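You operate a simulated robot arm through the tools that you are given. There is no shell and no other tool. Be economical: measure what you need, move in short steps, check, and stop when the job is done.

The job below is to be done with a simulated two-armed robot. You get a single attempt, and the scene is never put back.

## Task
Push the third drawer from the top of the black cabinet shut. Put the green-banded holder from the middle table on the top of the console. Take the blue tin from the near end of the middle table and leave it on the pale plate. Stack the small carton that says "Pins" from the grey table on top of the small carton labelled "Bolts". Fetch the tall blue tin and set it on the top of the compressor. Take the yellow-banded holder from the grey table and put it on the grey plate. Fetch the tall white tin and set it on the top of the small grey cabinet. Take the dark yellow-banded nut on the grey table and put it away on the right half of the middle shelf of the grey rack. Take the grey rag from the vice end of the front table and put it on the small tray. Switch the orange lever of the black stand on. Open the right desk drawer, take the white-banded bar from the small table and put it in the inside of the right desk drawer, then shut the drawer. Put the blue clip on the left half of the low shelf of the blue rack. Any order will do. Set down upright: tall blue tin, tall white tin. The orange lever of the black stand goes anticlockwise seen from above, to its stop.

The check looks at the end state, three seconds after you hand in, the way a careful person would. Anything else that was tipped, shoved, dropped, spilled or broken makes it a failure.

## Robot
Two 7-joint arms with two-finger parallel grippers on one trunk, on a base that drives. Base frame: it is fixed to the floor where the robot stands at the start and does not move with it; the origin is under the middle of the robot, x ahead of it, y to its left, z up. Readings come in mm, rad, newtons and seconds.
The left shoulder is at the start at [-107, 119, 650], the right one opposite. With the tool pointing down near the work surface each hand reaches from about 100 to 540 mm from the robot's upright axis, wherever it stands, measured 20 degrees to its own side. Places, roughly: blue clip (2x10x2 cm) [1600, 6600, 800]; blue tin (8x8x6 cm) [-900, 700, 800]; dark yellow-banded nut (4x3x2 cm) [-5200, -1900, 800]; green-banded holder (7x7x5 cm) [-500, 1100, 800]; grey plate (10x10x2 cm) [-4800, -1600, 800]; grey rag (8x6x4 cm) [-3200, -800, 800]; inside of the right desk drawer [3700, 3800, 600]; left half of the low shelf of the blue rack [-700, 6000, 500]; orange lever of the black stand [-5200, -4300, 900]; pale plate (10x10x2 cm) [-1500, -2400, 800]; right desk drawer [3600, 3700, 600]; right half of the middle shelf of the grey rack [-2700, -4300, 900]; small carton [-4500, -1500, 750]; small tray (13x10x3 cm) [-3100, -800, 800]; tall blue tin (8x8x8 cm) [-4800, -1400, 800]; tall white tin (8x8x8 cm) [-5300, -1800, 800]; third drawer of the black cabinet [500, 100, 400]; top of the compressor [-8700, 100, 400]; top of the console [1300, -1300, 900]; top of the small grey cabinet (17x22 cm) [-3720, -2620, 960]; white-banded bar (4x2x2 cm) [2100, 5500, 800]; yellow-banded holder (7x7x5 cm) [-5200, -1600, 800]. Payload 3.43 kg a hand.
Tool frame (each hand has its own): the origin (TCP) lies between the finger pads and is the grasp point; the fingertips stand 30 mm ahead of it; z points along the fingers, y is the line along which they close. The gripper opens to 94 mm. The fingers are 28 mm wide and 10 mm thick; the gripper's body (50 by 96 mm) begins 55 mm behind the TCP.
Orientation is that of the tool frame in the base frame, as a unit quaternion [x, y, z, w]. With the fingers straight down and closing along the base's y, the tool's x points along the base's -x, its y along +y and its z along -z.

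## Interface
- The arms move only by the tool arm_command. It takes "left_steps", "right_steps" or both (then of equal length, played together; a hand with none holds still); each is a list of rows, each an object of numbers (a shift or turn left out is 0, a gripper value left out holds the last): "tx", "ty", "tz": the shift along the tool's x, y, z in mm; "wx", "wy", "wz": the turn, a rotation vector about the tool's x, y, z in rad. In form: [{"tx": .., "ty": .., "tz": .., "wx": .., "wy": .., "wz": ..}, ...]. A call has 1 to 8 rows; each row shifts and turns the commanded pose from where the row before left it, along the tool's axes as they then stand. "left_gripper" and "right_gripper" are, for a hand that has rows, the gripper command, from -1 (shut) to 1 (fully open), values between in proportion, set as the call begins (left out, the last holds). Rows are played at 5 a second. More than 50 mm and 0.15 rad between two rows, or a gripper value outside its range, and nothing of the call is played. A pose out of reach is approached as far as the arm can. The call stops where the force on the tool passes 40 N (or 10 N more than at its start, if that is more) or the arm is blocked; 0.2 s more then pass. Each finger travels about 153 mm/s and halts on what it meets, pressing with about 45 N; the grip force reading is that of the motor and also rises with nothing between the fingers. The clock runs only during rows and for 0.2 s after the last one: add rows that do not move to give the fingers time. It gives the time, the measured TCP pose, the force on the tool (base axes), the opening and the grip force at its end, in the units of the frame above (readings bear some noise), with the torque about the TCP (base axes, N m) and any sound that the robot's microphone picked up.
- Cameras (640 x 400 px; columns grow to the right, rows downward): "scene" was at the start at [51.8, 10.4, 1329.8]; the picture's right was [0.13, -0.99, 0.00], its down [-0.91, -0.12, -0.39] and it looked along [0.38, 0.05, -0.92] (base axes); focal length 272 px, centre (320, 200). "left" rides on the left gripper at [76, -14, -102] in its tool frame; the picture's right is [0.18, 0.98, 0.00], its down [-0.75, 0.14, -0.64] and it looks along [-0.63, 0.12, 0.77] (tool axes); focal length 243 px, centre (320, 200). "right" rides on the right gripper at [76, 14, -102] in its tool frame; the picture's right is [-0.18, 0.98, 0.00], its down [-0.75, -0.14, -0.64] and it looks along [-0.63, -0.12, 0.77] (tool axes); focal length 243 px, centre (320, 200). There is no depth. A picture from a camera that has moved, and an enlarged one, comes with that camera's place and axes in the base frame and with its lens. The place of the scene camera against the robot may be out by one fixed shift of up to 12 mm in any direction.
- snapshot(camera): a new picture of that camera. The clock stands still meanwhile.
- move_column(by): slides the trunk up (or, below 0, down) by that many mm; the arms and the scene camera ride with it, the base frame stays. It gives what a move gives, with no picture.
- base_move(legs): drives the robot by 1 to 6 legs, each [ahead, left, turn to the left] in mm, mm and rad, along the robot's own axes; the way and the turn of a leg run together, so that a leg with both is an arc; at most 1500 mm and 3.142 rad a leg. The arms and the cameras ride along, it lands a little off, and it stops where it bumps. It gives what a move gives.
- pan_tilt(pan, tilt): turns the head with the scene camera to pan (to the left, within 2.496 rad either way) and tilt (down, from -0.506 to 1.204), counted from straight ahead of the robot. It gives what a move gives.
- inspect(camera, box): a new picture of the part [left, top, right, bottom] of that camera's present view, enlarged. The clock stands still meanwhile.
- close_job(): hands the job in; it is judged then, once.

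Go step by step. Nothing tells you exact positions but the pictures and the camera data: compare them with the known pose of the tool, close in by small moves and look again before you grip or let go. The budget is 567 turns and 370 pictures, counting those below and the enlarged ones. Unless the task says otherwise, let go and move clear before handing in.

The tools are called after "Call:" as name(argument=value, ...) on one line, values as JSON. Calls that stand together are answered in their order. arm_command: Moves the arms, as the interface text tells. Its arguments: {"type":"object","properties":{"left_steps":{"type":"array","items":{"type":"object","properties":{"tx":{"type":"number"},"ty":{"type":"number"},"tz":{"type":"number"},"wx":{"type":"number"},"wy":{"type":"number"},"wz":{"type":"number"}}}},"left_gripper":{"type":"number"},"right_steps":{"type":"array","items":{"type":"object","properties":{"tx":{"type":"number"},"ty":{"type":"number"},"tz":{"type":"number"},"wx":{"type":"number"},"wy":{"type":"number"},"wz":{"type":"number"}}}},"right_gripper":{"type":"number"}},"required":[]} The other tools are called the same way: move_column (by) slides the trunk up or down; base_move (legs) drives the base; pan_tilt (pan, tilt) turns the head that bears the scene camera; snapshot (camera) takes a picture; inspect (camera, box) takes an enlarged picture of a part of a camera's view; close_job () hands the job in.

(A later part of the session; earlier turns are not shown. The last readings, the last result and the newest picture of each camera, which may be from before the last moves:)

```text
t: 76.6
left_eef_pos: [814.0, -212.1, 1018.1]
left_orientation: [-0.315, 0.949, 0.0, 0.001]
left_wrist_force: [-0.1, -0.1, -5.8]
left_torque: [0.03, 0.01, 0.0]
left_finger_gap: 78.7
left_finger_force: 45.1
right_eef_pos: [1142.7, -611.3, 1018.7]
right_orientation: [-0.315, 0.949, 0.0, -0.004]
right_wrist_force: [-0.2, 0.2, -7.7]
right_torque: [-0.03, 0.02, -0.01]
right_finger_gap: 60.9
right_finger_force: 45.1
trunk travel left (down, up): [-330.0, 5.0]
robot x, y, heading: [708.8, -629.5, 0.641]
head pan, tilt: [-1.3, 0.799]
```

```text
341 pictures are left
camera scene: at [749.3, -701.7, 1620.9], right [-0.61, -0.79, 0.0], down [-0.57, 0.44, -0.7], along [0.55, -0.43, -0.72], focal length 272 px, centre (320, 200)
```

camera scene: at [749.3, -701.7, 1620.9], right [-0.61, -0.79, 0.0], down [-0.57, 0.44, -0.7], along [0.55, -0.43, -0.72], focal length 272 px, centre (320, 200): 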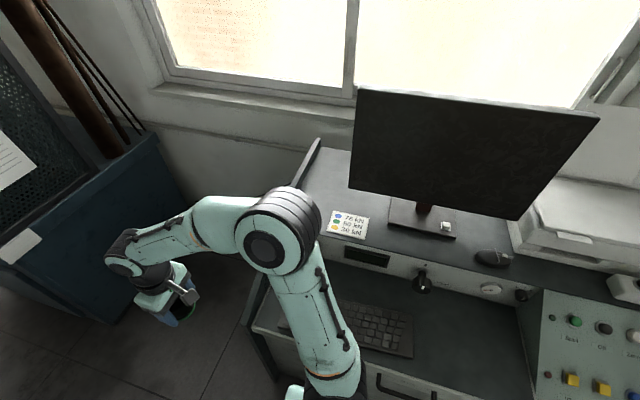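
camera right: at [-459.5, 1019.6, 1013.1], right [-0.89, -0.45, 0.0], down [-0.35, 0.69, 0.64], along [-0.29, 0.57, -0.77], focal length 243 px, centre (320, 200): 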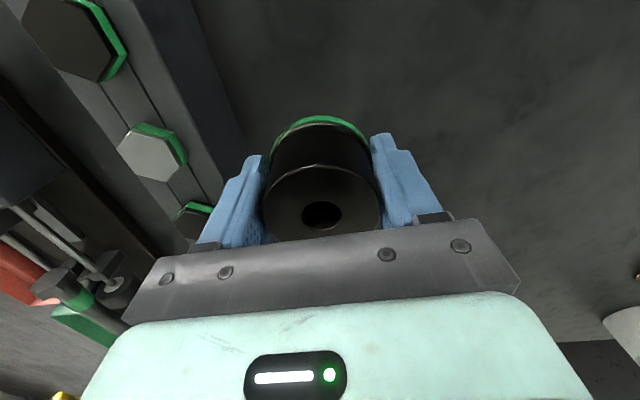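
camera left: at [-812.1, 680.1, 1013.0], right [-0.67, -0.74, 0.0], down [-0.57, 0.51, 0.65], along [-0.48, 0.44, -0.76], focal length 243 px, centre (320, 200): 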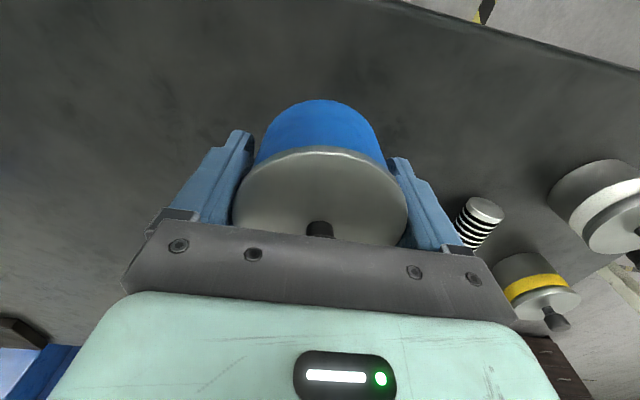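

Now I bring the right hand back and then outward to the right over the console's upper top.

Call:
arm_command(right_steps=[{"tx": 38, "ty": -30, "tz": -10}, {"tx": 38, "ty": -30, "tz": -10}, {"tx": 38, "ty": -30, "tz": -10}, {"tx": 38, "ty": -30, "tz": -10}, {"tx": 38, "ty": -30}])

Call:
arm_command(right_steps=[{"ty": -45}, {"ty": -45}, {"ty": -45}, {"ty": -45}, {"ty": -45}])

Call:
snapshot(camera="scene")

Call:
snapshot(camera="right")

```text
t: 77.8
left_eef_pos: [814.1, -214.0, 1018.0]
left_orientation: [-0.314, 0.95, 0.0, 0.002]
left_wrist_force: [-0.1, 0.6, -6.2]
left_torque: [-0.02, 0.01, 0.0]
left_finger_gap: 78.8
left_finger_force: 45.3
right_eef_pos: [1082.0, -849.1, 1059.0]
right_orientation: [-0.317, 0.948, 0.001, -0.005]
right_wrist_force: [0.0, -0.2, -8.6]
right_torque: [0.0, 0.02, -0.02]
right_finger_gap: 60.5
right_finger_force: 45.0
trunk travel left (down, up): [-330.0, 5.0]
robot x, y, heading: [709.0, -624.3, 0.64]
head pan, tilt: [-1.3, 0.799]
```

```text
t: 79.0
left_eef_pos: [815.3, -213.4, 1020.0]
left_orientation: [-0.313, 0.95, 0.0, 0.002]
left_wrist_force: [-0.1, 0.5, -5.2]
left_torque: [0.0, -0.01, -0.01]
left_finger_gap: 78.8
left_finger_force: 45.0
right_eef_pos: [1217.4, -1026.7, 1056.3]
right_orientation: [-0.317, 0.948, 0.002, -0.005]
right_wrist_force: [0.1, -0.8, -7.7]
right_torque: [-0.02, 0.05, 0.01]
right_finger_gap: 60.5
right_finger_force: 45.0
trunk travel left (down, up): [-330.0, 5.0]
robot x, y, heading: [711.6, -629.3, 0.644]
head pan, tilt: [-1.3, 0.799]
```

```text
340 pictures are left
camera scene: at [751.1, -703.3, 1620.9], right [-0.61, -0.79, 0.0], down [-0.57, 0.44, -0.7], along [0.55, -0.43, -0.72], focal length 272 px, centre (320, 200)
```

scene: 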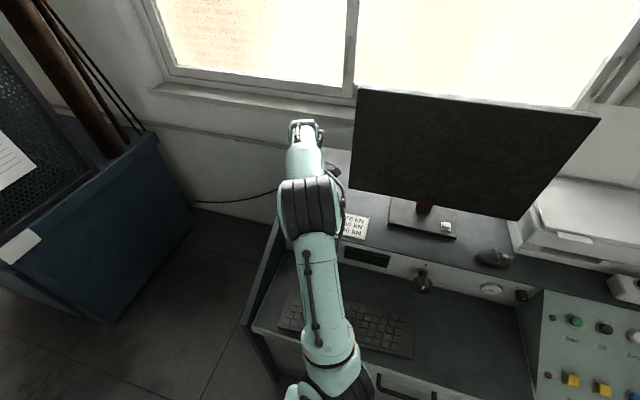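

```text
339 pictures are left
camera right: at [1149.3, -1060.4, 1159.0], right [-0.44, 0.9, 0.01], down [0.69, 0.34, 0.63], along [0.57, 0.28, -0.77], focal length 243 px, centre (320, 200)
```

right: 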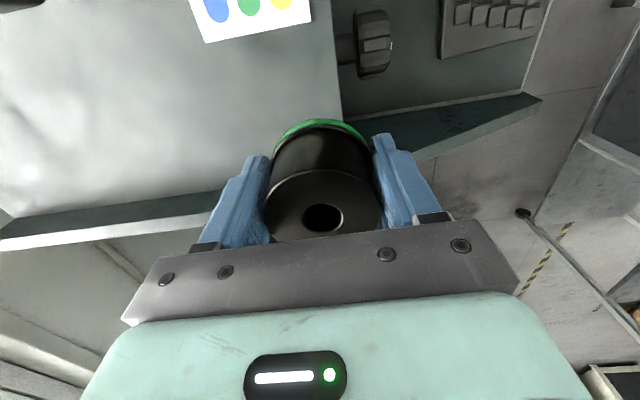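

The hand reaches; the top's front edge is just beneath. I go 90 mm further in and lower most of the way.

Call:
arm_command(right_steps=[{"ty": -45}, {"ty": -45}, {"tz": 30}, {"tz": 30}])

Call:
snapshot(camera="right")

```text
t: 80.0
left_eef_pos: [813.7, -214.3, 1020.0]
left_orientation: [-0.313, 0.95, 0.002, 0.001]
left_wrist_force: [0.7, -0.4, -5.9]
left_torque: [0.0, 0.01, 0.01]
left_finger_gap: 78.9
left_finger_force: 45.2
right_eef_pos: [1269.2, -1098.2, 996.1]
right_orientation: [-0.315, 0.949, 0.001, -0.004]
right_wrist_force: [-0.7, -0.8, -7.8]
right_torque: [-0.01, 0.03, 0.01]
right_finger_gap: 60.7
right_finger_force: 44.9
trunk travel left (down, up): [-330.0, 5.0]
robot x, y, heading: [712.0, -628.9, 0.641]
head pan, tilt: [-1.3, 0.799]
```

```text
338 pictures are left
camera right: at [1200.8, -1131.8, 1099.2], right [-0.44, 0.9, 0.0], down [0.69, 0.34, 0.64], along [0.57, 0.28, -0.77], focal length 243 px, centre (320, 200)
```

right: 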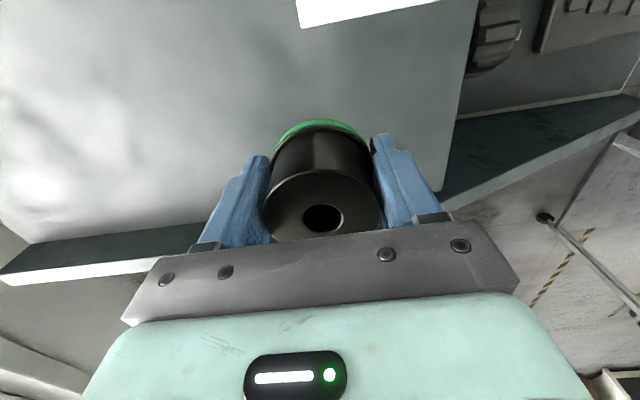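

Clear all round. I lower slowly until it touches.

Call:
arm_command(right_steps=[{"tz": 6}, {"tz": 6}, {"tz": 6}, {"tz": 6}, {"tz": 4}, {"tz": 4}, {"tz": 4}, {"tz": 4}])

Call:
snapshot(camera="right")

```text
t: 81.8
left_eef_pos: [815.1, -214.5, 1019.3]
left_orientation: [-0.313, 0.95, 0.0, 0.002]
left_wrist_force: [-0.9, 0.0, -5.7]
left_torque: [-0.03, -0.03, 0.01]
left_finger_gap: 79.0
left_finger_force: 45.1
right_eef_pos: [1268.6, -1098.1, 956.8]
right_orientation: [-0.316, 0.949, 0.002, -0.004]
right_wrist_force: [0.0, 0.7, -7.8]
right_torque: [-0.02, -0.02, 0.02]
right_finger_gap: 60.4
right_finger_force: 44.3
trunk travel left (down, up): [-330.0, 5.0]
robot x, y, heading: [711.6, -626.4, 0.644]
head pan, tilt: [-1.3, 0.799]
```

```text
337 pictures are left
camera right: at [1199.8, -1132.5, 1059.9], right [-0.44, 0.9, 0.0], down [0.69, 0.34, 0.64], along [0.57, 0.28, -0.77], focal length 243 px, centre (320, 200)
```

right: 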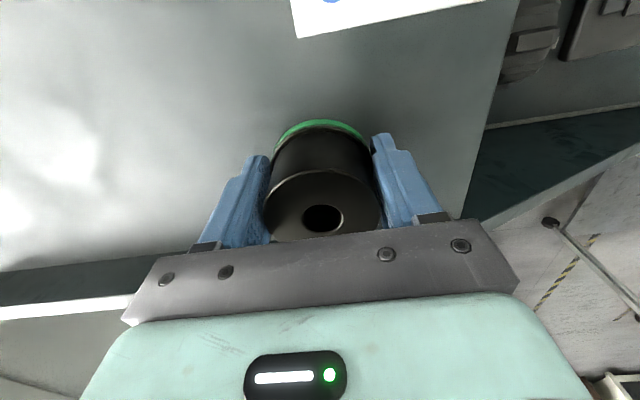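

Call:
arm_command(right_steps=[{"tz": 4}, {"tz": 4}, {"tz": 3}, {"tz": 3}, {"tz": 3}, {"tz": 3}, {"tz": 3}, {"tz": 3}])

```text
t: 83.6
left_eef_pos: [813.7, -212.0, 1019.5]
left_orientation: [-0.313, 0.95, -0.002, 0.003]
left_wrist_force: [-0.2, -0.2, -4.7]
left_torque: [-0.03, 0.0, -0.01]
left_finger_gap: 78.6
left_finger_force: 44.9
right_eef_pos: [1269.3, -1097.6, 936.7]
right_orientation: [-0.315, 0.949, -0.003, -0.002]
right_wrist_force: [2.2, -4.0, 16.2]
right_torque: [0.61, -0.29, -0.15]
right_finger_gap: 60.4
right_finger_force: 44.8
trunk travel left (down, up): [-330.0, 5.0]
robot x, y, heading: [711.4, -628.6, 0.642]
head pan, tilt: [-1.3, 0.799]
```

It has touched down. I release and lift clear.

Call:
arm_command(right_gripper=1, right_steps=[{}, {}, {}, {"tz": -25}, {"tz": -40}, {"tz": -40}, {"tz": -20}])

Call:
snapshot(camera="right")

```text
t: 85.2
left_eef_pos: [814.9, -212.4, 1019.4]
left_orientation: [-0.314, 0.949, 0.0, 0.003]
left_wrist_force: [-0.4, -0.4, -6.5]
left_torque: [-0.02, 0.01, 0.04]
left_finger_gap: 78.6
left_finger_force: 44.8
right_eef_pos: [1269.1, -1097.1, 1056.2]
right_orientation: [-0.316, 0.949, 0.001, -0.004]
right_wrist_force: [-0.1, -0.1, -0.1]
right_torque: [0.01, 0.01, 0.01]
right_finger_gap: 94.1
right_finger_force: 0.1
trunk travel left (down, up): [-330.0, 5.0]
robot x, y, heading: [709.3, -628.8, 0.638]
head pan, tilt: [-1.3, 0.799]
```

```text
336 pictures are left
camera right: at [1199.3, -1131.4, 1159.6], right [-0.44, 0.9, 0.0], down [0.69, 0.34, 0.64], along [0.57, 0.28, -0.77], focal length 243 px, centre (320, 200)
```

right: 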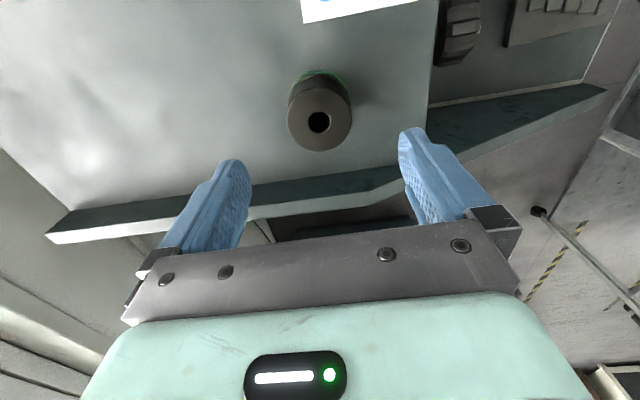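

Holder placed. I retract the right arm and drive backward along the aisle toward the white-door machine where the pale plate is.

Call:
arm_command(right_steps=[{"ty": 45}, {"ty": 45}, {"ty": 45}, {"ty": 45}, {"ty": 45}, {"ty": 45}, {"ty": 45}, {"ty": 45}])

Call:
base_move(legs=[[0, 250, 0], [-1400, 0, 0]])

Call:
pan_tilt(pan=-2.3, tilt=0.45)

Call:
snapshot(camera="scene")

```text
t: 87.0
left_eef_pos: [814.1, -213.4, 1018.5]
left_orientation: [-0.314, 0.95, 0.0, 0.003]
left_wrist_force: [-0.3, 0.7, -6.5]
left_torque: [-0.02, 0.02, 0.02]
left_finger_gap: 78.8
left_finger_force: 45.7
right_eef_pos: [1048.9, -809.0, 1060.0]
right_orientation: [-0.315, 0.949, 0.0, -0.004]
right_wrist_force: [-0.4, -0.2, 1.1]
right_torque: [0.02, -0.01, 0.01]
right_finger_gap: 93.8
right_finger_force: 0.0
trunk travel left (down, up): [-330.0, 5.0]
robot x, y, heading: [712.2, -625.8, 0.642]
head pan, tilt: [-1.3, 0.799]
```

```text
t: 96.4
left_eef_pos: [-454.4, -838.5, 1018.3]
left_orientation: [-0.307, 0.952, 0.0, 0.002]
left_wrist_force: [-1.0, 0.1, -5.9]
left_torque: [-0.02, 0.04, 0.0]
left_finger_gap: 78.7
left_finger_force: 44.8
right_eef_pos: [-226.4, -1438.6, 1059.0]
right_orientation: [-0.309, 0.951, 0.0, -0.003]
right_wrist_force: [0.4, -0.4, 0.0]
right_torque: [0.02, 0.01, 0.06]
right_finger_gap: 93.9
right_finger_force: 0.1
trunk travel left (down, up): [-330.0, 5.0]
robot x, y, heading: [-561.5, -1250.7, 0.626]
head pan, tilt: [-1.3, 0.799]
```

```text
t: 97.6
left_eef_pos: [-455.4, -838.4, 1018.7]
left_orientation: [-0.306, 0.952, 0.0, 0.003]
left_wrist_force: [-0.2, -0.3, -4.7]
left_torque: [-0.01, 0.03, 0.0]
left_finger_gap: 79.0
left_finger_force: 45.0
right_eef_pos: [-226.7, -1440.3, 1059.8]
right_orientation: [-0.309, 0.951, 0.0, -0.004]
right_wrist_force: [0.4, -0.2, 0.0]
right_torque: [0.01, 0.03, -0.02]
right_finger_gap: 94.0
right_finger_force: 0.1
trunk travel left (down, up): [-330.0, 5.0]
robot x, y, heading: [-561.4, -1249.9, 0.626]
head pan, tilt: [-2.3, 0.45]
```

```text
335 pictures are left
camera scene: at [-599.1, -1367.2, 1651.4], right [-0.99, 0.1, 0.0], down [0.04, 0.43, -0.9], along [-0.09, -0.9, -0.44], focal length 272 px, centre (320, 200)
```

scene: 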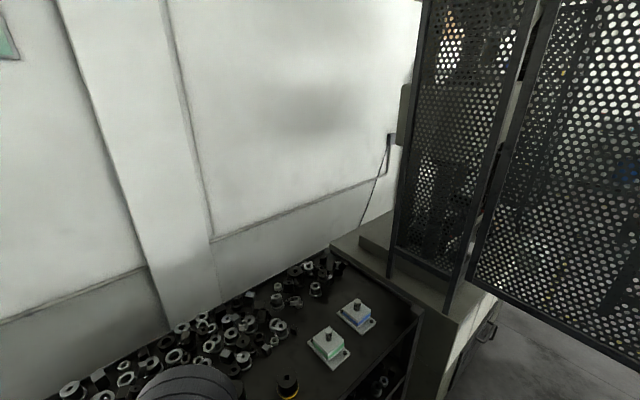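

The plate's machine has a mesh door swung out across the aisle, so I go round it. I pull the left hand in, back to between chair and door, then strafe out.

Call:
arm_command(left_steps=[{"tx": 40}, {"tx": 40}, {"tx": 40}])

Call:
base_move(legs=[[-760, 0, 0.012]])

Call:
pan_tilt(pan=2.4, tilt=0.6)

Call:
snapshot(camera="scene")

Call:
pan_tilt(pan=-2.4, tilt=0.5)

Call:
snapshot(camera="scene")

Call:
pan_tilt(pan=0.8, tilt=0.8)

Call:
snapshot(camera="scene")

```text
t: 98.4
left_eef_pos: [-553.3, -907.1, 1017.7]
left_orientation: [-0.305, 0.952, 0.0, 0.004]
left_wrist_force: [0.0, -0.3, -6.1]
left_torque: [0.0, -0.01, -0.01]
left_finger_gap: 78.5
left_finger_force: 44.9
right_eef_pos: [-227.8, -1440.1, 1059.3]
right_orientation: [-0.309, 0.951, 0.001, -0.004]
right_wrist_force: [-0.8, 1.4, -0.1]
right_torque: [-0.02, -0.01, -0.01]
right_finger_gap: 94.2
right_finger_force: 0.2
trunk travel left (down, up): [-330.0, 5.0]
robot x, y, heading: [-562.4, -1253.5, 0.622]
head pan, tilt: [-2.3, 0.45]
```

```text
t: 102.5
left_eef_pos: [-1165.8, -1347.1, 1017.6]
left_orientation: [-0.305, 0.952, 0.0, 0.003]
left_wrist_force: [0.4, 0.7, -5.2]
left_torque: [-0.01, 0.04, -0.01]
left_finger_gap: 78.7
left_finger_force: 45.2
right_eef_pos: [-842.8, -1882.4, 1058.7]
right_orientation: [-0.307, 0.952, 0.0, -0.004]
right_wrist_force: [0.4, 0.0, -0.4]
right_torque: [0.02, 0.0, 0.0]
right_finger_gap: 94.1
right_finger_force: 0.0
trunk travel left (down, up): [-330.0, 5.0]
robot x, y, heading: [-1175.4, -1694.4, 0.618]
head pan, tilt: [-2.3, 0.45]
```

```text
t: 106.3
left_eef_pos: [-1165.7, -1346.3, 1017.6]
left_orientation: [-0.304, 0.953, -0.001, 0.003]
left_wrist_force: [0.1, 0.5, -6.0]
left_torque: [-0.01, 0.02, 0.01]
left_finger_gap: 79.0
left_finger_force: 45.1
right_eef_pos: [-842.4, -1882.1, 1058.8]
right_orientation: [-0.306, 0.952, 0.0, -0.004]
right_wrist_force: [0.6, 0.7, -0.1]
right_torque: [-0.02, -0.02, 0.02]
right_finger_gap: 94.0
right_finger_force: 0.0
trunk travel left (down, up): [-330.0, 5.0]
robot x, y, heading: [-1177.0, -1694.4, 0.622]
head pan, tilt: [2.4, 0.6]
```

```text
334 pictures are left
camera scene: at [-1292.2, -1706.5, 1637.9], right [0.12, 0.99, 0.0], down [0.56, -0.07, -0.83], along [-0.82, 0.1, -0.56], focal length 272 px, centre (320, 200)
```

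scene: 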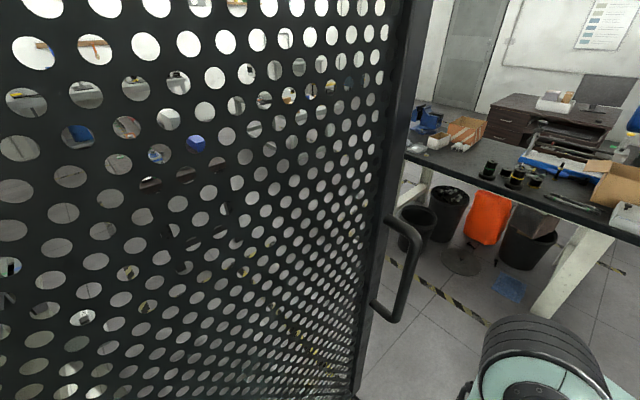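

```text
t: 110.1
left_eef_pos: [-1166.1, -1346.6, 1016.3]
left_orientation: [-0.304, 0.953, 0.0, 0.002]
left_wrist_force: [0.0, -0.1, -5.7]
left_torque: [0.01, 0.06, 0.01]
left_finger_gap: 78.8
left_finger_force: 44.7
right_eef_pos: [-842.9, -1882.7, 1059.7]
right_orientation: [-0.306, 0.952, 0.001, -0.004]
right_wrist_force: [0.3, -0.8, 0.5]
right_torque: [-0.02, -0.01, -0.02]
right_finger_gap: 93.7
right_finger_force: 0.1
trunk travel left (down, up): [-330.0, 5.0]
robot x, y, heading: [-1178.2, -1694.8, 0.618]
head pan, tilt: [-2.4, 0.499]
```

```text
333 pictures are left
camera scene: at [-1223.3, -1806.2, 1647.0], right [-0.98, 0.21, 0.0], down [0.1, 0.47, -0.88], along [-0.18, -0.86, -0.48], focal length 272 px, centre (320, 200)
```

scene: 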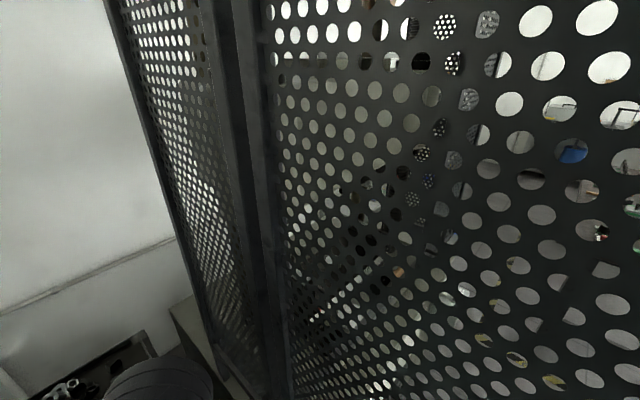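

```text
t: 112.8
left_eef_pos: [-1166.7, -1347.0, 1017.7]
left_orientation: [-0.303, 0.953, -0.001, 0.002]
left_wrist_force: [0.0, 0.7, -6.5]
left_torque: [-0.03, 0.03, -0.01]
left_finger_gap: 78.6
left_finger_force: 44.8
right_eef_pos: [-843.6, -1881.7, 1059.4]
right_orientation: [-0.307, 0.952, 0.001, -0.003]
right_wrist_force: [-0.2, -0.1, -0.4]
right_torque: [0.01, -0.01, -0.03]
right_finger_gap: 94.1
right_finger_force: 0.1
trunk travel left (down, up): [-330.0, 5.0]
robot x, y, heading: [-1176.5, -1693.6, 0.619]
head pan, tilt: [0.799, 0.799]
```

```text
332 pictures are left
camera scene: at [-1192.3, -1637.5, 1621.0], right [0.99, -0.15, 0.0], down [-0.11, -0.71, -0.7], along [0.1, 0.69, -0.72], focal length 272 px, centre (320, 200)
```

scene: 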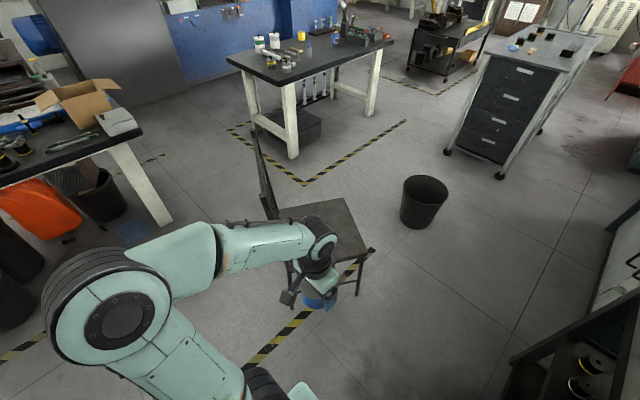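

The door's free edge sits near 400 mm from the machine, and the chair back is clear of my left hand. I strafe left, then back along beyond the door.

Call:
base_move(legs=[[0, 690, 0], [-830, 0, 0.0]])

Call:
pan_tilt(pan=-1.6, tilt=0.5)

Call:
snapshot(camera="scene")

```text
t: 123.3
left_eef_pos: [-2242.7, -1280.2, 1017.7]
left_orientation: [-0.309, 0.951, 0.0, 0.003]
left_wrist_force: [0.5, 1.0, -4.7]
left_torque: [0.0, 0.01, 0.0]
left_finger_gap: 78.7
left_finger_force: 45.5
right_eef_pos: [-1913.7, -1811.5, 1060.4]
right_orientation: [-0.311, 0.95, 0.0, -0.004]
right_wrist_force: [0.6, -0.2, -1.0]
right_torque: [-0.02, 0.03, -0.01]
right_finger_gap: 94.0
right_finger_force: 0.1
trunk travel left (down, up): [-330.0, 5.0]
robot x, y, heading: [-2250.2, -1627.9, 0.634]
head pan, tilt: [0.799, 0.799]
```

```text
t: 125.5
left_eef_pos: [-2242.1, -1280.2, 1017.4]
left_orientation: [-0.309, 0.951, -0.001, 0.002]
left_wrist_force: [0.1, 0.7, -6.4]
left_torque: [-0.03, 0.02, 0.01]
left_finger_gap: 78.8
left_finger_force: 45.0
right_eef_pos: [-1914.4, -1811.9, 1059.1]
right_orientation: [-0.311, 0.95, 0.001, -0.004]
right_wrist_force: [0.1, 0.0, -0.2]
right_torque: [-0.01, -0.01, 0.0]
right_finger_gap: 94.4
right_finger_force: 0.0
trunk travel left (down, up): [-330.0, 5.0]
robot x, y, heading: [-2251.1, -1625.5, 0.633]
head pan, tilt: [-1.6, 0.499]
```

```text
331 pictures are left
camera scene: at [-2226.7, -1725.6, 1647.0], right [-0.82, -0.57, 0.0], down [-0.27, 0.39, -0.88], along [0.5, -0.72, -0.48], focal length 272 px, centre (320, 200)
```

scene: 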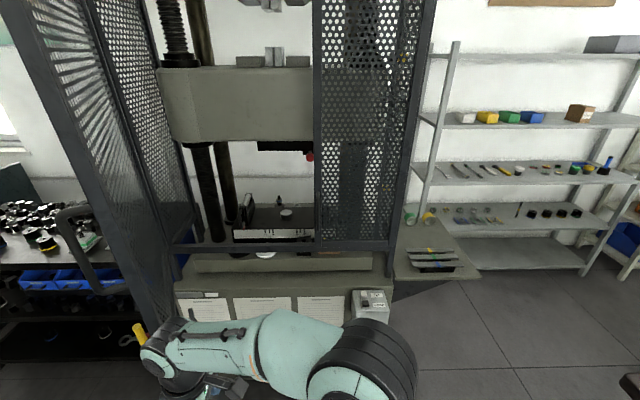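

I see the press with its ledge and the grey rack beyond. I zoom on the ledge to find the pale plate.

Call:
inspect(camera="scene", box=[160, 180, 480, 340])

Call:
inspect(camera="scene", box=[400, 80, 640, 230])

```text
2.00 times, centred on (320, 260) of scene
camera zoom: at [-2226.7, -1725.6, 1647.0], right [-0.82, -0.57, 0.0], down [-0.27, 0.39, -0.88], along [0.5, -0.72, -0.48], focal length 543 px, centre (320, 80)
```

zoom: 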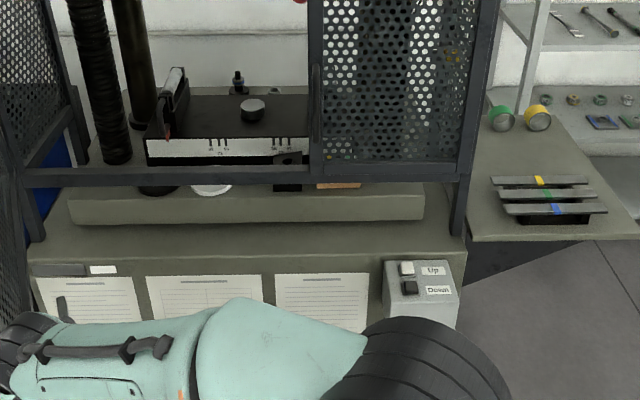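

```text
2.67 times, centred on (520, 155) of scene
camera zoom: at [-2226.7, -1725.6, 1647.0], right [-0.82, -0.57, 0.0], down [-0.27, 0.39, -0.88], along [0.5, -0.72, -0.48], focal length 724 px, centre (-213, 320)
```

zoom: 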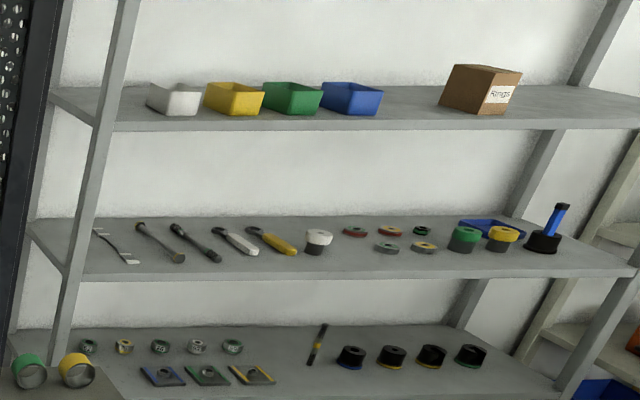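

The pale plate lies just behind the press's low front bar. I turn to face the press and approach partway for a better look.

Call:
base_move(legs=[[40, 0, 0], [0, 0, -1.571], [420, 0, 0]])

Call:
pan_tilt(pan=0.3, tilt=0.75)

Call:
snapshot(camera="scene")

```text
t: 131.5
left_eef_pos: [-1753.3, -1789.7, 1015.2]
left_orientation: [0.47, 0.883, 0.004, -0.011]
left_wrist_force: [-0.2, -0.4, -5.1]
left_torque: [0.09, 0.01, 0.04]
left_finger_gap: 78.8
left_finger_force: 44.6
right_eef_pos: [-2281.2, -2117.3, 1058.4]
right_orientation: [0.457, 0.89, 0.005, -0.004]
right_wrist_force: [0.4, -0.6, -0.3]
right_torque: [0.05, 0.04, 0.03]
right_finger_gap: 94.1
right_finger_force: 0.1
trunk travel left (down, up): [-330.0, 5.0]
robot x, y, heading: [-2094.5, -1776.6, -0.953]
head pan, tilt: [-1.6, 0.499]
stopped in leg 3: the force on the tool passed its limit at 125 N (the readings are from after the stop); the commanded pose is now the measured one
```

```text
t: 133.4
left_eef_pos: [-1752.3, -1786.1, 1015.3]
left_orientation: [0.469, 0.883, 0.002, -0.011]
left_wrist_force: [0.9, -0.4, -5.0]
left_torque: [0.0, -0.02, 0.01]
left_finger_gap: 78.6
left_finger_force: 45.2
right_eef_pos: [-2280.1, -2114.0, 1058.6]
right_orientation: [0.456, 0.89, 0.002, -0.002]
right_wrist_force: [0.4, 0.1, -0.2]
right_torque: [0.02, -0.03, 0.0]
right_finger_gap: 94.1
right_finger_force: 0.2
trunk travel left (down, up): [-330.0, 5.0]
robot x, y, heading: [-2096.5, -1781.2, -0.947]
head pan, tilt: [0.3, 0.75]
```

```text
328 pictures are left
camera scene: at [-2043.3, -1790.8, 1625.0], right [-0.6, -0.8, 0.0], down [-0.54, 0.41, -0.73], along [0.58, -0.44, -0.68], focal length 272 px, centre (320, 200)
```

scene: 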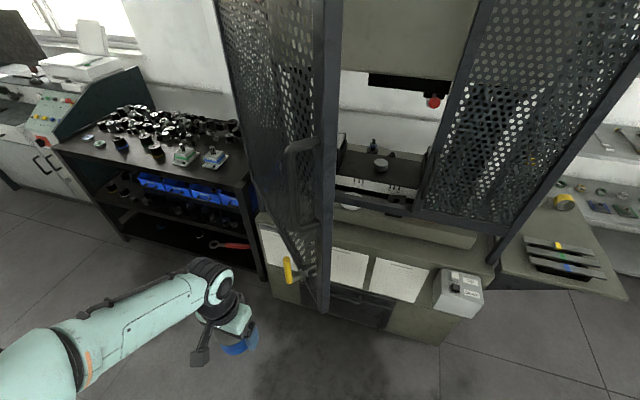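

My hand nudged the press's mesh door, which has swung partly across the opening. I back off and look at where it stands, so that I can swing it back open as it was.

Call:
base_move(legs=[[-130, 0, 0.01]])

Call:
pan_tilt(pan=0.25, tilt=0.55)

Call:
snapshot(camera="scene")

```text
t: 134.7
left_eef_pos: [-1827.4, -1679.9, 1015.4]
left_orientation: [0.467, 0.884, 0.003, -0.009]
left_wrist_force: [-0.4, -0.5, -6.4]
left_torque: [0.02, 0.0, 0.01]
left_finger_gap: 79.0
left_finger_force: 45.4
right_eef_pos: [-2354.5, -2010.1, 1059.3]
right_orientation: [0.453, 0.892, 0.003, -0.002]
right_wrist_force: [-1.0, 0.0, -0.7]
right_torque: [0.0, 0.03, 0.02]
right_finger_gap: 94.0
right_finger_force: 0.0
trunk travel left (down, up): [-330.0, 5.0]
robot x, y, heading: [-2169.2, -1673.7, -0.947]
head pan, tilt: [0.3, 0.75]
```

```text
t: 135.4
left_eef_pos: [-1829.5, -1678.5, 1015.1]
left_orientation: [0.467, 0.884, 0.001, -0.01]
left_wrist_force: [-0.3, -0.3, -5.8]
left_torque: [0.0, 0.03, 0.0]
left_finger_gap: 78.6
left_finger_force: 44.9
right_eef_pos: [-2355.7, -2009.4, 1058.6]
right_orientation: [0.453, 0.891, 0.003, -0.002]
right_wrist_force: [-0.2, 0.8, -0.2]
right_torque: [0.01, -0.02, 0.0]
right_finger_gap: 93.7
right_finger_force: 0.1
trunk travel left (down, up): [-330.0, 5.0]
robot x, y, heading: [-2169.5, -1672.0, -0.944]
head pan, tilt: [0.25, 0.55]
```

```text
327 pictures are left
camera scene: at [-2116.8, -1692.2, 1642.3], right [-0.64, -0.77, 0.0], down [-0.4, 0.33, -0.85], along [0.66, -0.55, -0.52], focal length 272 px, centre (320, 200)
```

scene: 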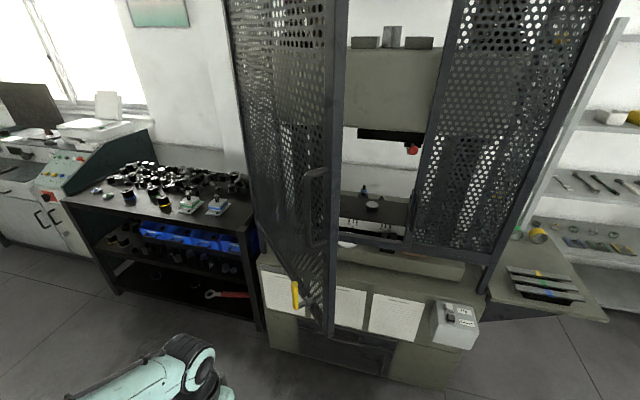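

The door now stands about 40° across. I tuck the left hand in, bring the right hand inside the door's free edge, and will sweep it back toward its former place.

Call:
arm_command(left_steps=[{"tx": 40}, {"tx": 40}])

Call:
base_move(legs=[[110, 0, 0]])

Call:
arm_command(right_gripper=-1, right_steps=[{"tx": -30, "ty": 38}, {"tx": -30, "ty": 38}, {"tx": -40, "ty": 30}, {"tx": -40, "ty": 30}, {"tx": -40, "ty": 30}, {"tx": -40, "ty": 30}, {"tx": -40, "ty": 30}, {"tx": -40, "ty": 30}])

Call:
snapshot(camera="scene")

```text
t: 136.0
left_eef_pos: [-1874.7, -1611.5, 1017.8]
left_orientation: [0.467, 0.884, 0.003, -0.009]
left_wrist_force: [-0.5, 0.9, -7.1]
left_torque: [0.01, 0.02, -0.02]
left_finger_gap: 78.8
left_finger_force: 44.7
right_eef_pos: [-2355.4, -2009.0, 1059.1]
right_orientation: [0.453, 0.891, 0.003, -0.002]
right_wrist_force: [-0.5, -1.1, -0.3]
right_torque: [0.01, -0.03, -0.02]
right_finger_gap: 94.0
right_finger_force: 0.1
trunk travel left (down, up): [-330.0, 5.0]
robot x, y, heading: [-2168.9, -1675.1, -0.943]
head pan, tilt: [0.25, 0.55]
```

```text
t: 137.2
left_eef_pos: [-1809.4, -1700.4, 1017.8]
left_orientation: [0.467, 0.884, 0.002, -0.01]
left_wrist_force: [0.0, 0.2, -5.0]
left_torque: [-0.01, -0.03, 0.02]
left_finger_gap: 78.6
left_finger_force: 44.9
right_eef_pos: [-2289.7, -2098.4, 1058.8]
right_orientation: [0.453, 0.892, 0.003, -0.002]
right_wrist_force: [-1.0, 0.7, 0.4]
right_torque: [0.0, 0.03, -0.02]
right_finger_gap: 94.0
right_finger_force: 0.0
trunk travel left (down, up): [-330.0, 5.0]
robot x, y, heading: [-2102.3, -1762.2, -0.943]
head pan, tilt: [0.25, 0.55]
```

```text
t: 139.0
left_eef_pos: [-1809.0, -1702.1, 1017.7]
left_orientation: [0.467, 0.884, 0.002, -0.01]
left_wrist_force: [-0.3, -1.0, -6.3]
left_torque: [0.02, 0.05, 0.02]
left_finger_gap: 78.6
left_finger_force: 45.2
right_eef_pos: [-1905.5, -2192.1, 1058.9]
right_orientation: [0.454, 0.891, 0.002, -0.004]
right_wrist_force: [0.2, 0.0, 0.8]
right_torque: [0.01, -0.01, -0.01]
right_finger_gap: 0.0
right_finger_force: 33.7
trunk travel left (down, up): [-330.0, 5.0]
robot x, y, heading: [-2104.1, -1763.2, -0.947]
head pan, tilt: [0.25, 0.55]
```

```text
326 pictures are left
camera scene: at [-2050.0, -1782.3, 1642.4], right [-0.64, -0.77, 0.0], down [-0.4, 0.33, -0.85], along [0.65, -0.55, -0.52], focal length 272 px, centre (320, 200)
```

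scene: 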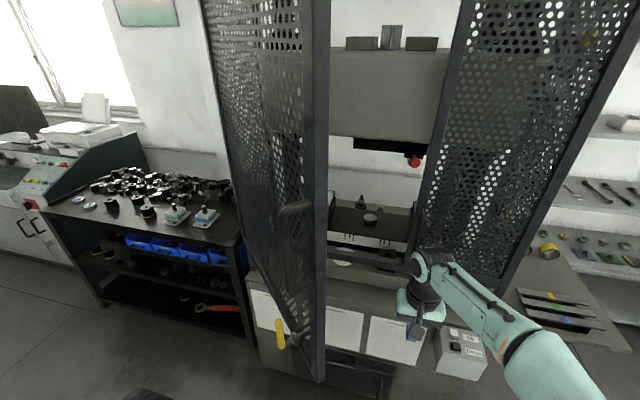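

The right hand is inside the door edge. I sweep it left slowly.

Call:
arm_command(right_steps=[{"ty": 25}, {"ty": 25}, {"ty": 25}, {"ty": 25}, {"ty": 20}, {"ty": 20}, {"ty": 20}, {"ty": 20}])

Call:
arm_command(right_steps=[{"ty": 20}, {"ty": 20}, {"ty": 20}, {"ty": 20}, {"ty": 20}, {"ty": 20}])

Call:
snapshot(camera="scene")

```text
t: 140.8
left_eef_pos: [-1808.5, -1700.3, 1018.5]
left_orientation: [0.467, 0.884, 0.001, -0.011]
left_wrist_force: [-0.2, -0.8, -6.4]
left_torque: [-0.01, 0.0, 0.04]
left_finger_gap: 78.8
left_finger_force: 45.3
right_eef_pos: [-1760.2, -2084.7, 1058.4]
right_orientation: [0.454, 0.891, 0.003, -0.002]
right_wrist_force: [0.5, 0.2, 0.0]
right_torque: [-0.01, 0.0, 0.01]
right_finger_gap: 0.0
right_finger_force: 32.8
trunk travel left (down, up): [-330.0, 5.0]
robot x, y, heading: [-2104.5, -1761.9, -0.939]
head pan, tilt: [0.25, 0.55]
```

```text
t: 142.2
left_eef_pos: [-1808.9, -1701.1, 1017.5]
left_orientation: [0.467, 0.884, 0.002, -0.011]
left_wrist_force: [-0.7, -0.1, -5.7]
left_torque: [0.0, 0.02, -0.03]
left_finger_gap: 78.8
left_finger_force: 45.0
right_eef_pos: [-1688.0, -2006.2, 1048.1]
right_orientation: [0.453, 0.891, 0.003, -0.002]
right_wrist_force: [0.0, 0.3, 0.1]
right_torque: [0.0, 0.03, 0.04]
right_finger_gap: 0.0
right_finger_force: 33.2
right hand out of reach, approached as far as the arm can: row 4, 5, 6
trunk travel left (down, up): [-330.0, 5.0]
robot x, y, heading: [-2101.8, -1761.6, -0.945]
head pan, tilt: [0.25, 0.55]
```

```text
325 pictures are left
camera scene: at [-2051.2, -1781.5, 1642.3], right [-0.64, -0.77, 0.0], down [-0.4, 0.33, -0.85], along [0.66, -0.55, -0.52], focal length 272 px, centre (320, 200)
```

scene: 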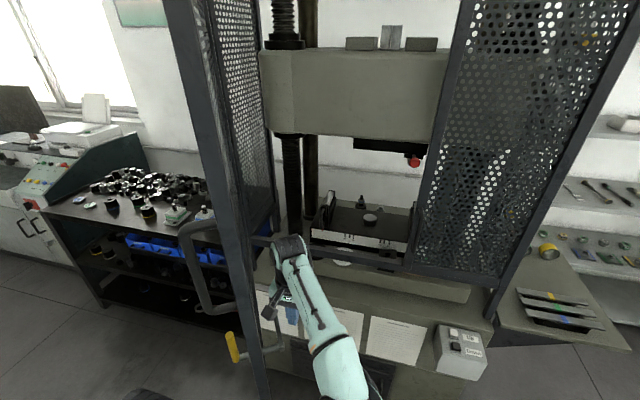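

The door moves easily. I strafe left with the hand against it to finish opening it.

Call:
base_move(legs=[[0, 150, 0], [0, 140, 0]])

Call:
snapshot(camera="scene")

```text
t: 145.6
left_eef_pos: [-1576.0, -1528.1, 1017.6]
left_orientation: [0.465, 0.885, 0.002, -0.011]
left_wrist_force: [0.4, 0.5, -6.0]
left_torque: [0.03, -0.01, 0.0]
left_finger_gap: 78.7
left_finger_force: 45.1
right_eef_pos: [-1452.7, -1835.7, 1048.9]
right_orientation: [0.452, 0.892, 0.003, -0.002]
right_wrist_force: [-0.2, -0.4, 0.1]
right_torque: [-0.03, -0.02, 0.0]
right_finger_gap: 0.1
right_finger_force: 32.8
trunk travel left (down, up): [-330.0, 5.0]
robot x, y, heading: [-1866.1, -1590.3, -0.942]
head pan, tilt: [0.25, 0.55]
```

```text
324 pictures are left
camera scene: at [-1817.8, -1611.5, 1642.4], right [-0.64, -0.77, 0.0], down [-0.4, 0.33, -0.85], along [0.66, -0.54, -0.52], focal length 272 px, centre (320, 200)
```

scene: 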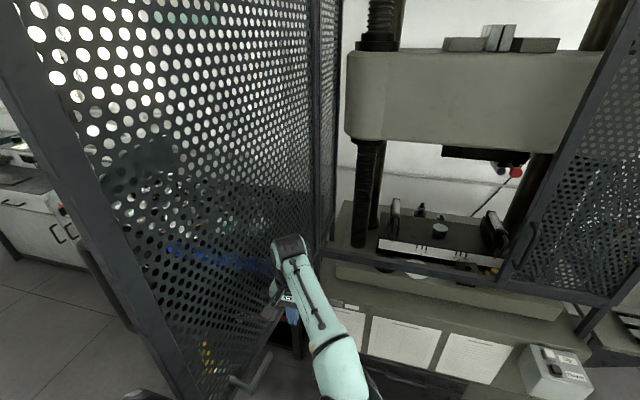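

The door is back near its former position. I withdraw the right hand from it, shift right in front of the opening, and move up to the press.

Call:
arm_command(right_steps=[{"ty": -30}, {"ty": -40, "tx": 40}, {"ty": -40, "tx": 30}, {"ty": -40, "tx": 30}, {"ty": -40, "tx": 30}, {"ty": -40, "tx": 30}, {"ty": -40, "tx": 30}])

Call:
base_move(legs=[[0, -350, 0], [330, 0, 0.005]])

Call:
pan_tilt(pan=0.3, tilt=0.75)

Call:
snapshot(camera="scene")

```text
refused: row 2 steps farther than a row can; nothing moved
```

```text
t: 151.1
left_eef_pos: [-1670.6, -2005.1, 1017.3]
left_orientation: [0.466, 0.885, 0.003, -0.01]
left_wrist_force: [0.1, 0.3, -6.8]
left_torque: [0.02, 0.01, -0.01]
left_finger_gap: 78.8
left_finger_force: 44.8
right_eef_pos: [-1547.9, -2311.5, 1048.5]
right_orientation: [0.452, 0.892, 0.003, -0.003]
right_wrist_force: [-1.0, -0.1, 0.1]
right_torque: [0.01, -0.02, -0.02]
right_finger_gap: 0.1
right_finger_force: 32.7
trunk travel left (down, up): [-330.0, 5.0]
robot x, y, heading: [-1961.9, -2070.0, -0.946]
head pan, tilt: [0.25, 0.55]
```

```text
t: 151.8
left_eef_pos: [-1669.0, -2005.4, 1017.8]
left_orientation: [0.465, 0.885, 0.002, -0.011]
left_wrist_force: [0.0, -0.5, -5.2]
left_torque: [0.02, 0.03, -0.01]
left_finger_gap: 78.7
left_finger_force: 44.8
right_eef_pos: [-1547.8, -2311.8, 1048.4]
right_orientation: [0.452, 0.892, 0.003, -0.002]
right_wrist_force: [-0.5, -0.1, -0.3]
right_torque: [0.01, -0.03, 0.0]
right_finger_gap: 0.0
right_finger_force: 33.6
trunk travel left (down, up): [-330.0, 5.0]
robot x, y, heading: [-1964.2, -2069.0, -0.945]
head pan, tilt: [0.3, 0.75]
```

```text
323 pictures are left
camera scene: at [-1914.2, -2079.5, 1625.1], right [-0.6, -0.8, 0.0], down [-0.55, 0.41, -0.73], along [0.59, -0.44, -0.68], focal length 272 px, centre (320, 200)
```

scene: 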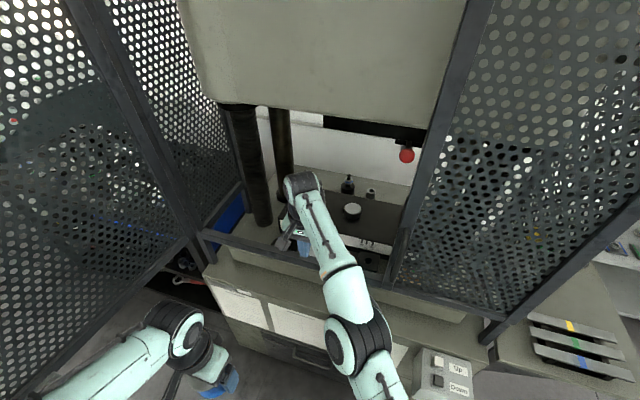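

The arm command was refused but the base moved; luckily the hand is in open space. I pull the right hand straight back out, then aside.

Call:
arm_command(right_steps=[{"tx": 40}, {"tx": 40}, {"tx": 40}, {"tx": 40}, {"tx": 40, "ty": -20}, {"tx": 30, "ty": -35}, {"ty": -45}, {"ty": -45}])

Call:
arm_command(right_steps=[{"ty": -45}, {"ty": -45}, {"ty": -45}, {"ty": -45}, {"ty": -45}])

Call:
snapshot(camera="scene")

```text
t: 153.6
left_eef_pos: [-1669.6, -2006.8, 1018.4]
left_orientation: [0.465, 0.885, 0.002, -0.011]
left_wrist_force: [-0.3, -0.2, -6.5]
left_torque: [0.05, 0.02, 0.01]
left_finger_gap: 78.8
left_finger_force: 45.2
right_eef_pos: [-1563.0, -2230.8, 1118.5]
right_orientation: [0.453, 0.891, 0.0, -0.003]
right_wrist_force: [-0.3, 0.9, 0.4]
right_torque: [-0.07, 0.01, -0.01]
right_finger_gap: 0.0
right_finger_force: 33.5
right hand out of reach, approached as far as the arm can: row 1, 2, 3, 4, 5, 6, 7, 8
trunk travel left (down, up): [-330.0, 5.0]
robot x, y, heading: [-1963.3, -2068.4, -0.942]
head pan, tilt: [0.3, 0.75]
```

```text
t: 154.8
left_eef_pos: [-1671.0, -2004.2, 1016.6]
left_orientation: [0.466, 0.885, 0.003, -0.01]
left_wrist_force: [-0.1, 0.1, -5.7]
left_torque: [0.04, 0.03, 0.0]
left_finger_gap: 78.7
left_finger_force: 44.4
right_eef_pos: [-1694.6, -2377.5, 1132.4]
right_orientation: [0.453, 0.892, 0.005, -0.002]
right_wrist_force: [-0.1, -0.5, 0.1]
right_torque: [0.01, 0.0, 0.0]
right_finger_gap: 0.0
right_finger_force: 33.1
right hand out of reach, approached as far as the arm can: row 1, 2
trunk travel left (down, up): [-330.0, 5.0]
robot x, y, heading: [-1961.1, -2066.4, -0.941]
head pan, tilt: [0.3, 0.75]
```

```text
322 pictures are left
camera scene: at [-1915.6, -2080.0, 1625.0], right [-0.6, -0.8, 0.0], down [-0.55, 0.41, -0.73], along [0.59, -0.44, -0.68], focal length 272 px, centre (320, 200)
```

scene: 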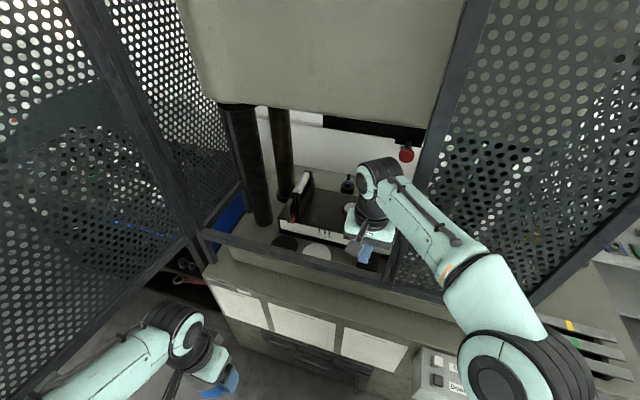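

Call:
arm_command(right_steps=[{"tx": 30}, {"tx": 30}, {"tx": 30, "ty": -20}, {"tx": 30, "ty": -30}, {"tx": 20, "ty": -40}, {"ty": -45}, {"ty": -45}])

Call:
snapshot(camera="scene")

```text
t: 156.4
left_eef_pos: [-1670.4, -2005.8, 1017.2]
left_orientation: [0.466, 0.885, 0.003, -0.011]
left_wrist_force: [0.8, 0.8, -6.0]
left_torque: [0.03, -0.01, 0.01]
left_finger_gap: 78.4
left_finger_force: 45.4
right_eef_pos: [-1921.3, -2369.5, 1133.6]
right_orientation: [0.451, 0.892, 0.004, -0.004]
right_wrist_force: [0.6, -0.4, 0.0]
right_torque: [-0.02, -0.04, 0.01]
right_finger_gap: 0.2
right_finger_force: 32.7
trunk travel left (down, up): [-330.0, 5.0]
robot x, y, heading: [-1964.3, -2067.5, -0.943]
head pan, tilt: [0.3, 0.75]
```

```text
321 pictures are left
camera scene: at [-1915.3, -2079.5, 1625.0], right [-0.6, -0.8, 0.0], down [-0.55, 0.41, -0.73], along [0.59, -0.44, -0.68], focal length 272 px, centre (320, 200)
```

scene: 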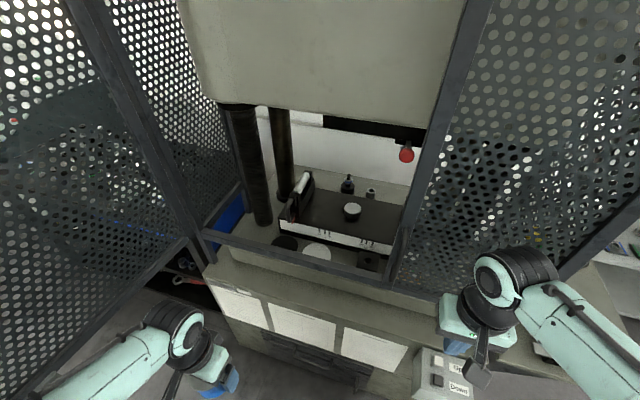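

The view is clear: the plate sits about 115 mm behind the low bar (bar top ≈ 920 mm). I tuck the right hand back and drive up closer.

Call:
arm_command(right_steps=[{"tx": 30, "ty": -30}, {"tx": 30, "ty": -30}, {"tx": 30}])

Call:
base_move(legs=[[170, 0, 0.008]])

Call:
pan_tilt(pan=0.3, tilt=0.95)

Call:
snapshot(camera="scene")

```text
t: 157.2
left_eef_pos: [-1668.5, -2004.6, 1017.3]
left_orientation: [0.465, 0.885, 0.001, -0.011]
left_wrist_force: [-0.1, 1.1, -5.3]
left_torque: [-0.01, 0.01, -0.01]
left_finger_gap: 78.6
left_finger_force: 45.6
right_eef_pos: [-2021.3, -2332.5, 1131.8]
right_orientation: [0.452, 0.892, 0.003, -0.002]
right_wrist_force: [0.1, 0.3, 0.8]
right_torque: [-0.06, 0.01, 0.01]
right_finger_gap: 0.0
right_finger_force: 32.8
trunk travel left (down, up): [-330.0, 5.0]
robot x, y, heading: [-1963.4, -2068.5, -0.938]
head pan, tilt: [0.3, 0.75]
```

```text
t: 158.6
left_eef_pos: [-1591.9, -2111.2, 1017.9]
left_orientation: [0.464, 0.886, 0.003, -0.012]
left_wrist_force: [0.9, -0.1, -6.1]
left_torque: [0.0, 0.02, -0.01]
left_finger_gap: 78.6
left_finger_force: 44.8
right_eef_pos: [-1941.6, -2439.5, 1132.7]
right_orientation: [0.45, 0.893, 0.003, -0.003]
right_wrist_force: [0.2, 0.1, 0.5]
right_torque: [0.02, 0.03, 0.02]
right_finger_gap: 0.0
right_finger_force: 33.4
trunk travel left (down, up): [-330.0, 5.0]
robot x, y, heading: [-1889.4, -2172.8, -0.942]
head pan, tilt: [0.3, 0.75]
stopped in leg 1: the robot was blocked; the commanded pose is now the measured one
```

```text
t: 159.3
left_eef_pos: [-1594.4, -2107.0, 1018.0]
left_orientation: [0.464, 0.886, 0.001, -0.011]
left_wrist_force: [0.6, 0.3, -6.5]
left_torque: [0.02, 0.01, -0.01]
left_finger_gap: 78.9
left_finger_force: 45.3
right_eef_pos: [-1944.6, -2436.2, 1132.0]
right_orientation: [0.45, 0.893, 0.002, -0.003]
right_wrist_force: [0.5, -0.3, 0.0]
right_torque: [-0.02, -0.01, -0.02]
right_finger_gap: 0.0
right_finger_force: 33.0
trunk travel left (down, up): [-330.0, 5.0]
robot x, y, heading: [-1886.8, -2174.4, -0.935]
head pan, tilt: [0.3, 0.949]
```

```text
320 pictures are left
camera scene: at [-1847.5, -2175.5, 1609.5], right [-0.59, -0.8, 0.0], down [-0.65, 0.48, -0.58], along [0.47, -0.35, -0.81], focal length 272 px, centre (320, 200)
```

scene: 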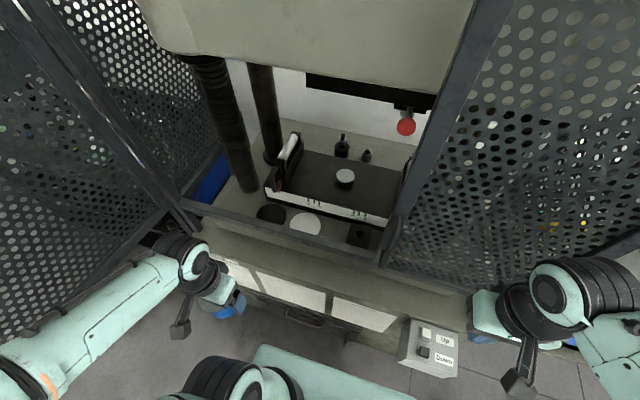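

Base is against the press; the plate is at about [-1428, -2428], within left reach. I extend the left hand over the bar to above it.

Call:
arm_command(left_steps=[{"tx": -40, "ty": -6}, {"tx": -45, "ty": -6}, {"tx": -45, "ty": -6}, {"tx": -45, "ty": -6}, {"tx": -45, "ty": -6}, {"tx": -45, "ty": -6}, {"tx": -45, "ty": -6}, {"tx": -40, "ty": -4}])

Call:
snapshot(camera="left")

Call:
snapshot(camera="scene")

```text
t: 161.1
left_eef_pos: [-1430.3, -2421.3, 1008.0]
left_orientation: [0.464, 0.886, 0.001, -0.012]
left_wrist_force: [1.3, 0.3, -5.9]
left_torque: [-0.02, 0.02, 0.02]
left_finger_gap: 78.8
left_finger_force: 45.1
right_eef_pos: [-1944.1, -2437.5, 1131.4]
right_orientation: [0.45, 0.893, 0.004, -0.003]
right_wrist_force: [0.2, 0.3, 0.2]
right_torque: [-0.01, 0.03, -0.01]
right_finger_gap: 0.0
right_finger_force: 32.9
trunk travel left (down, up): [-330.0, 5.0]
robot x, y, heading: [-1887.3, -2171.4, -0.936]
head pan, tilt: [0.3, 0.949]
```

```text
319 pictures are left
camera left: at [-1483.8, -2369.6, 1113.2], right [0.7, 0.71, 0.0], down [0.56, -0.55, 0.62], along [0.44, -0.44, -0.78], focal length 243 px, centre (320, 200)
```

left: 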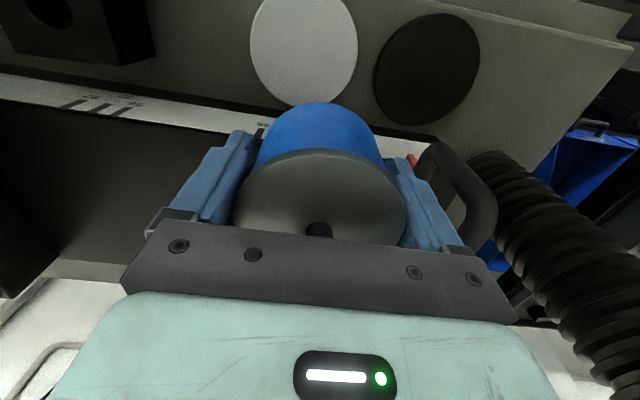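

```text
318 pictures are left
camera scene: at [-1846.4, -2177.6, 1609.5], right [-0.59, -0.8, 0.0], down [-0.65, 0.48, -0.58], along [0.47, -0.35, -0.81], focal length 272 px, centre (320, 200)
```

scene: 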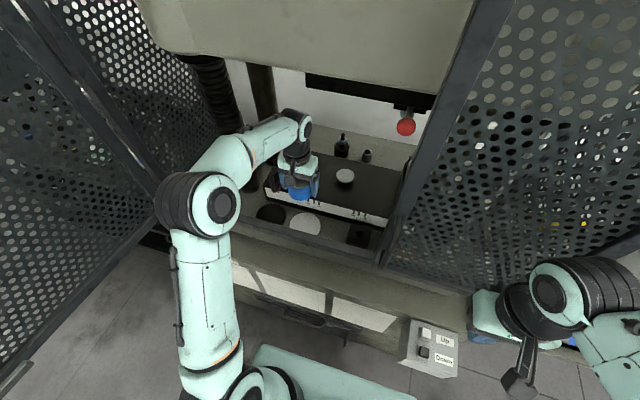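

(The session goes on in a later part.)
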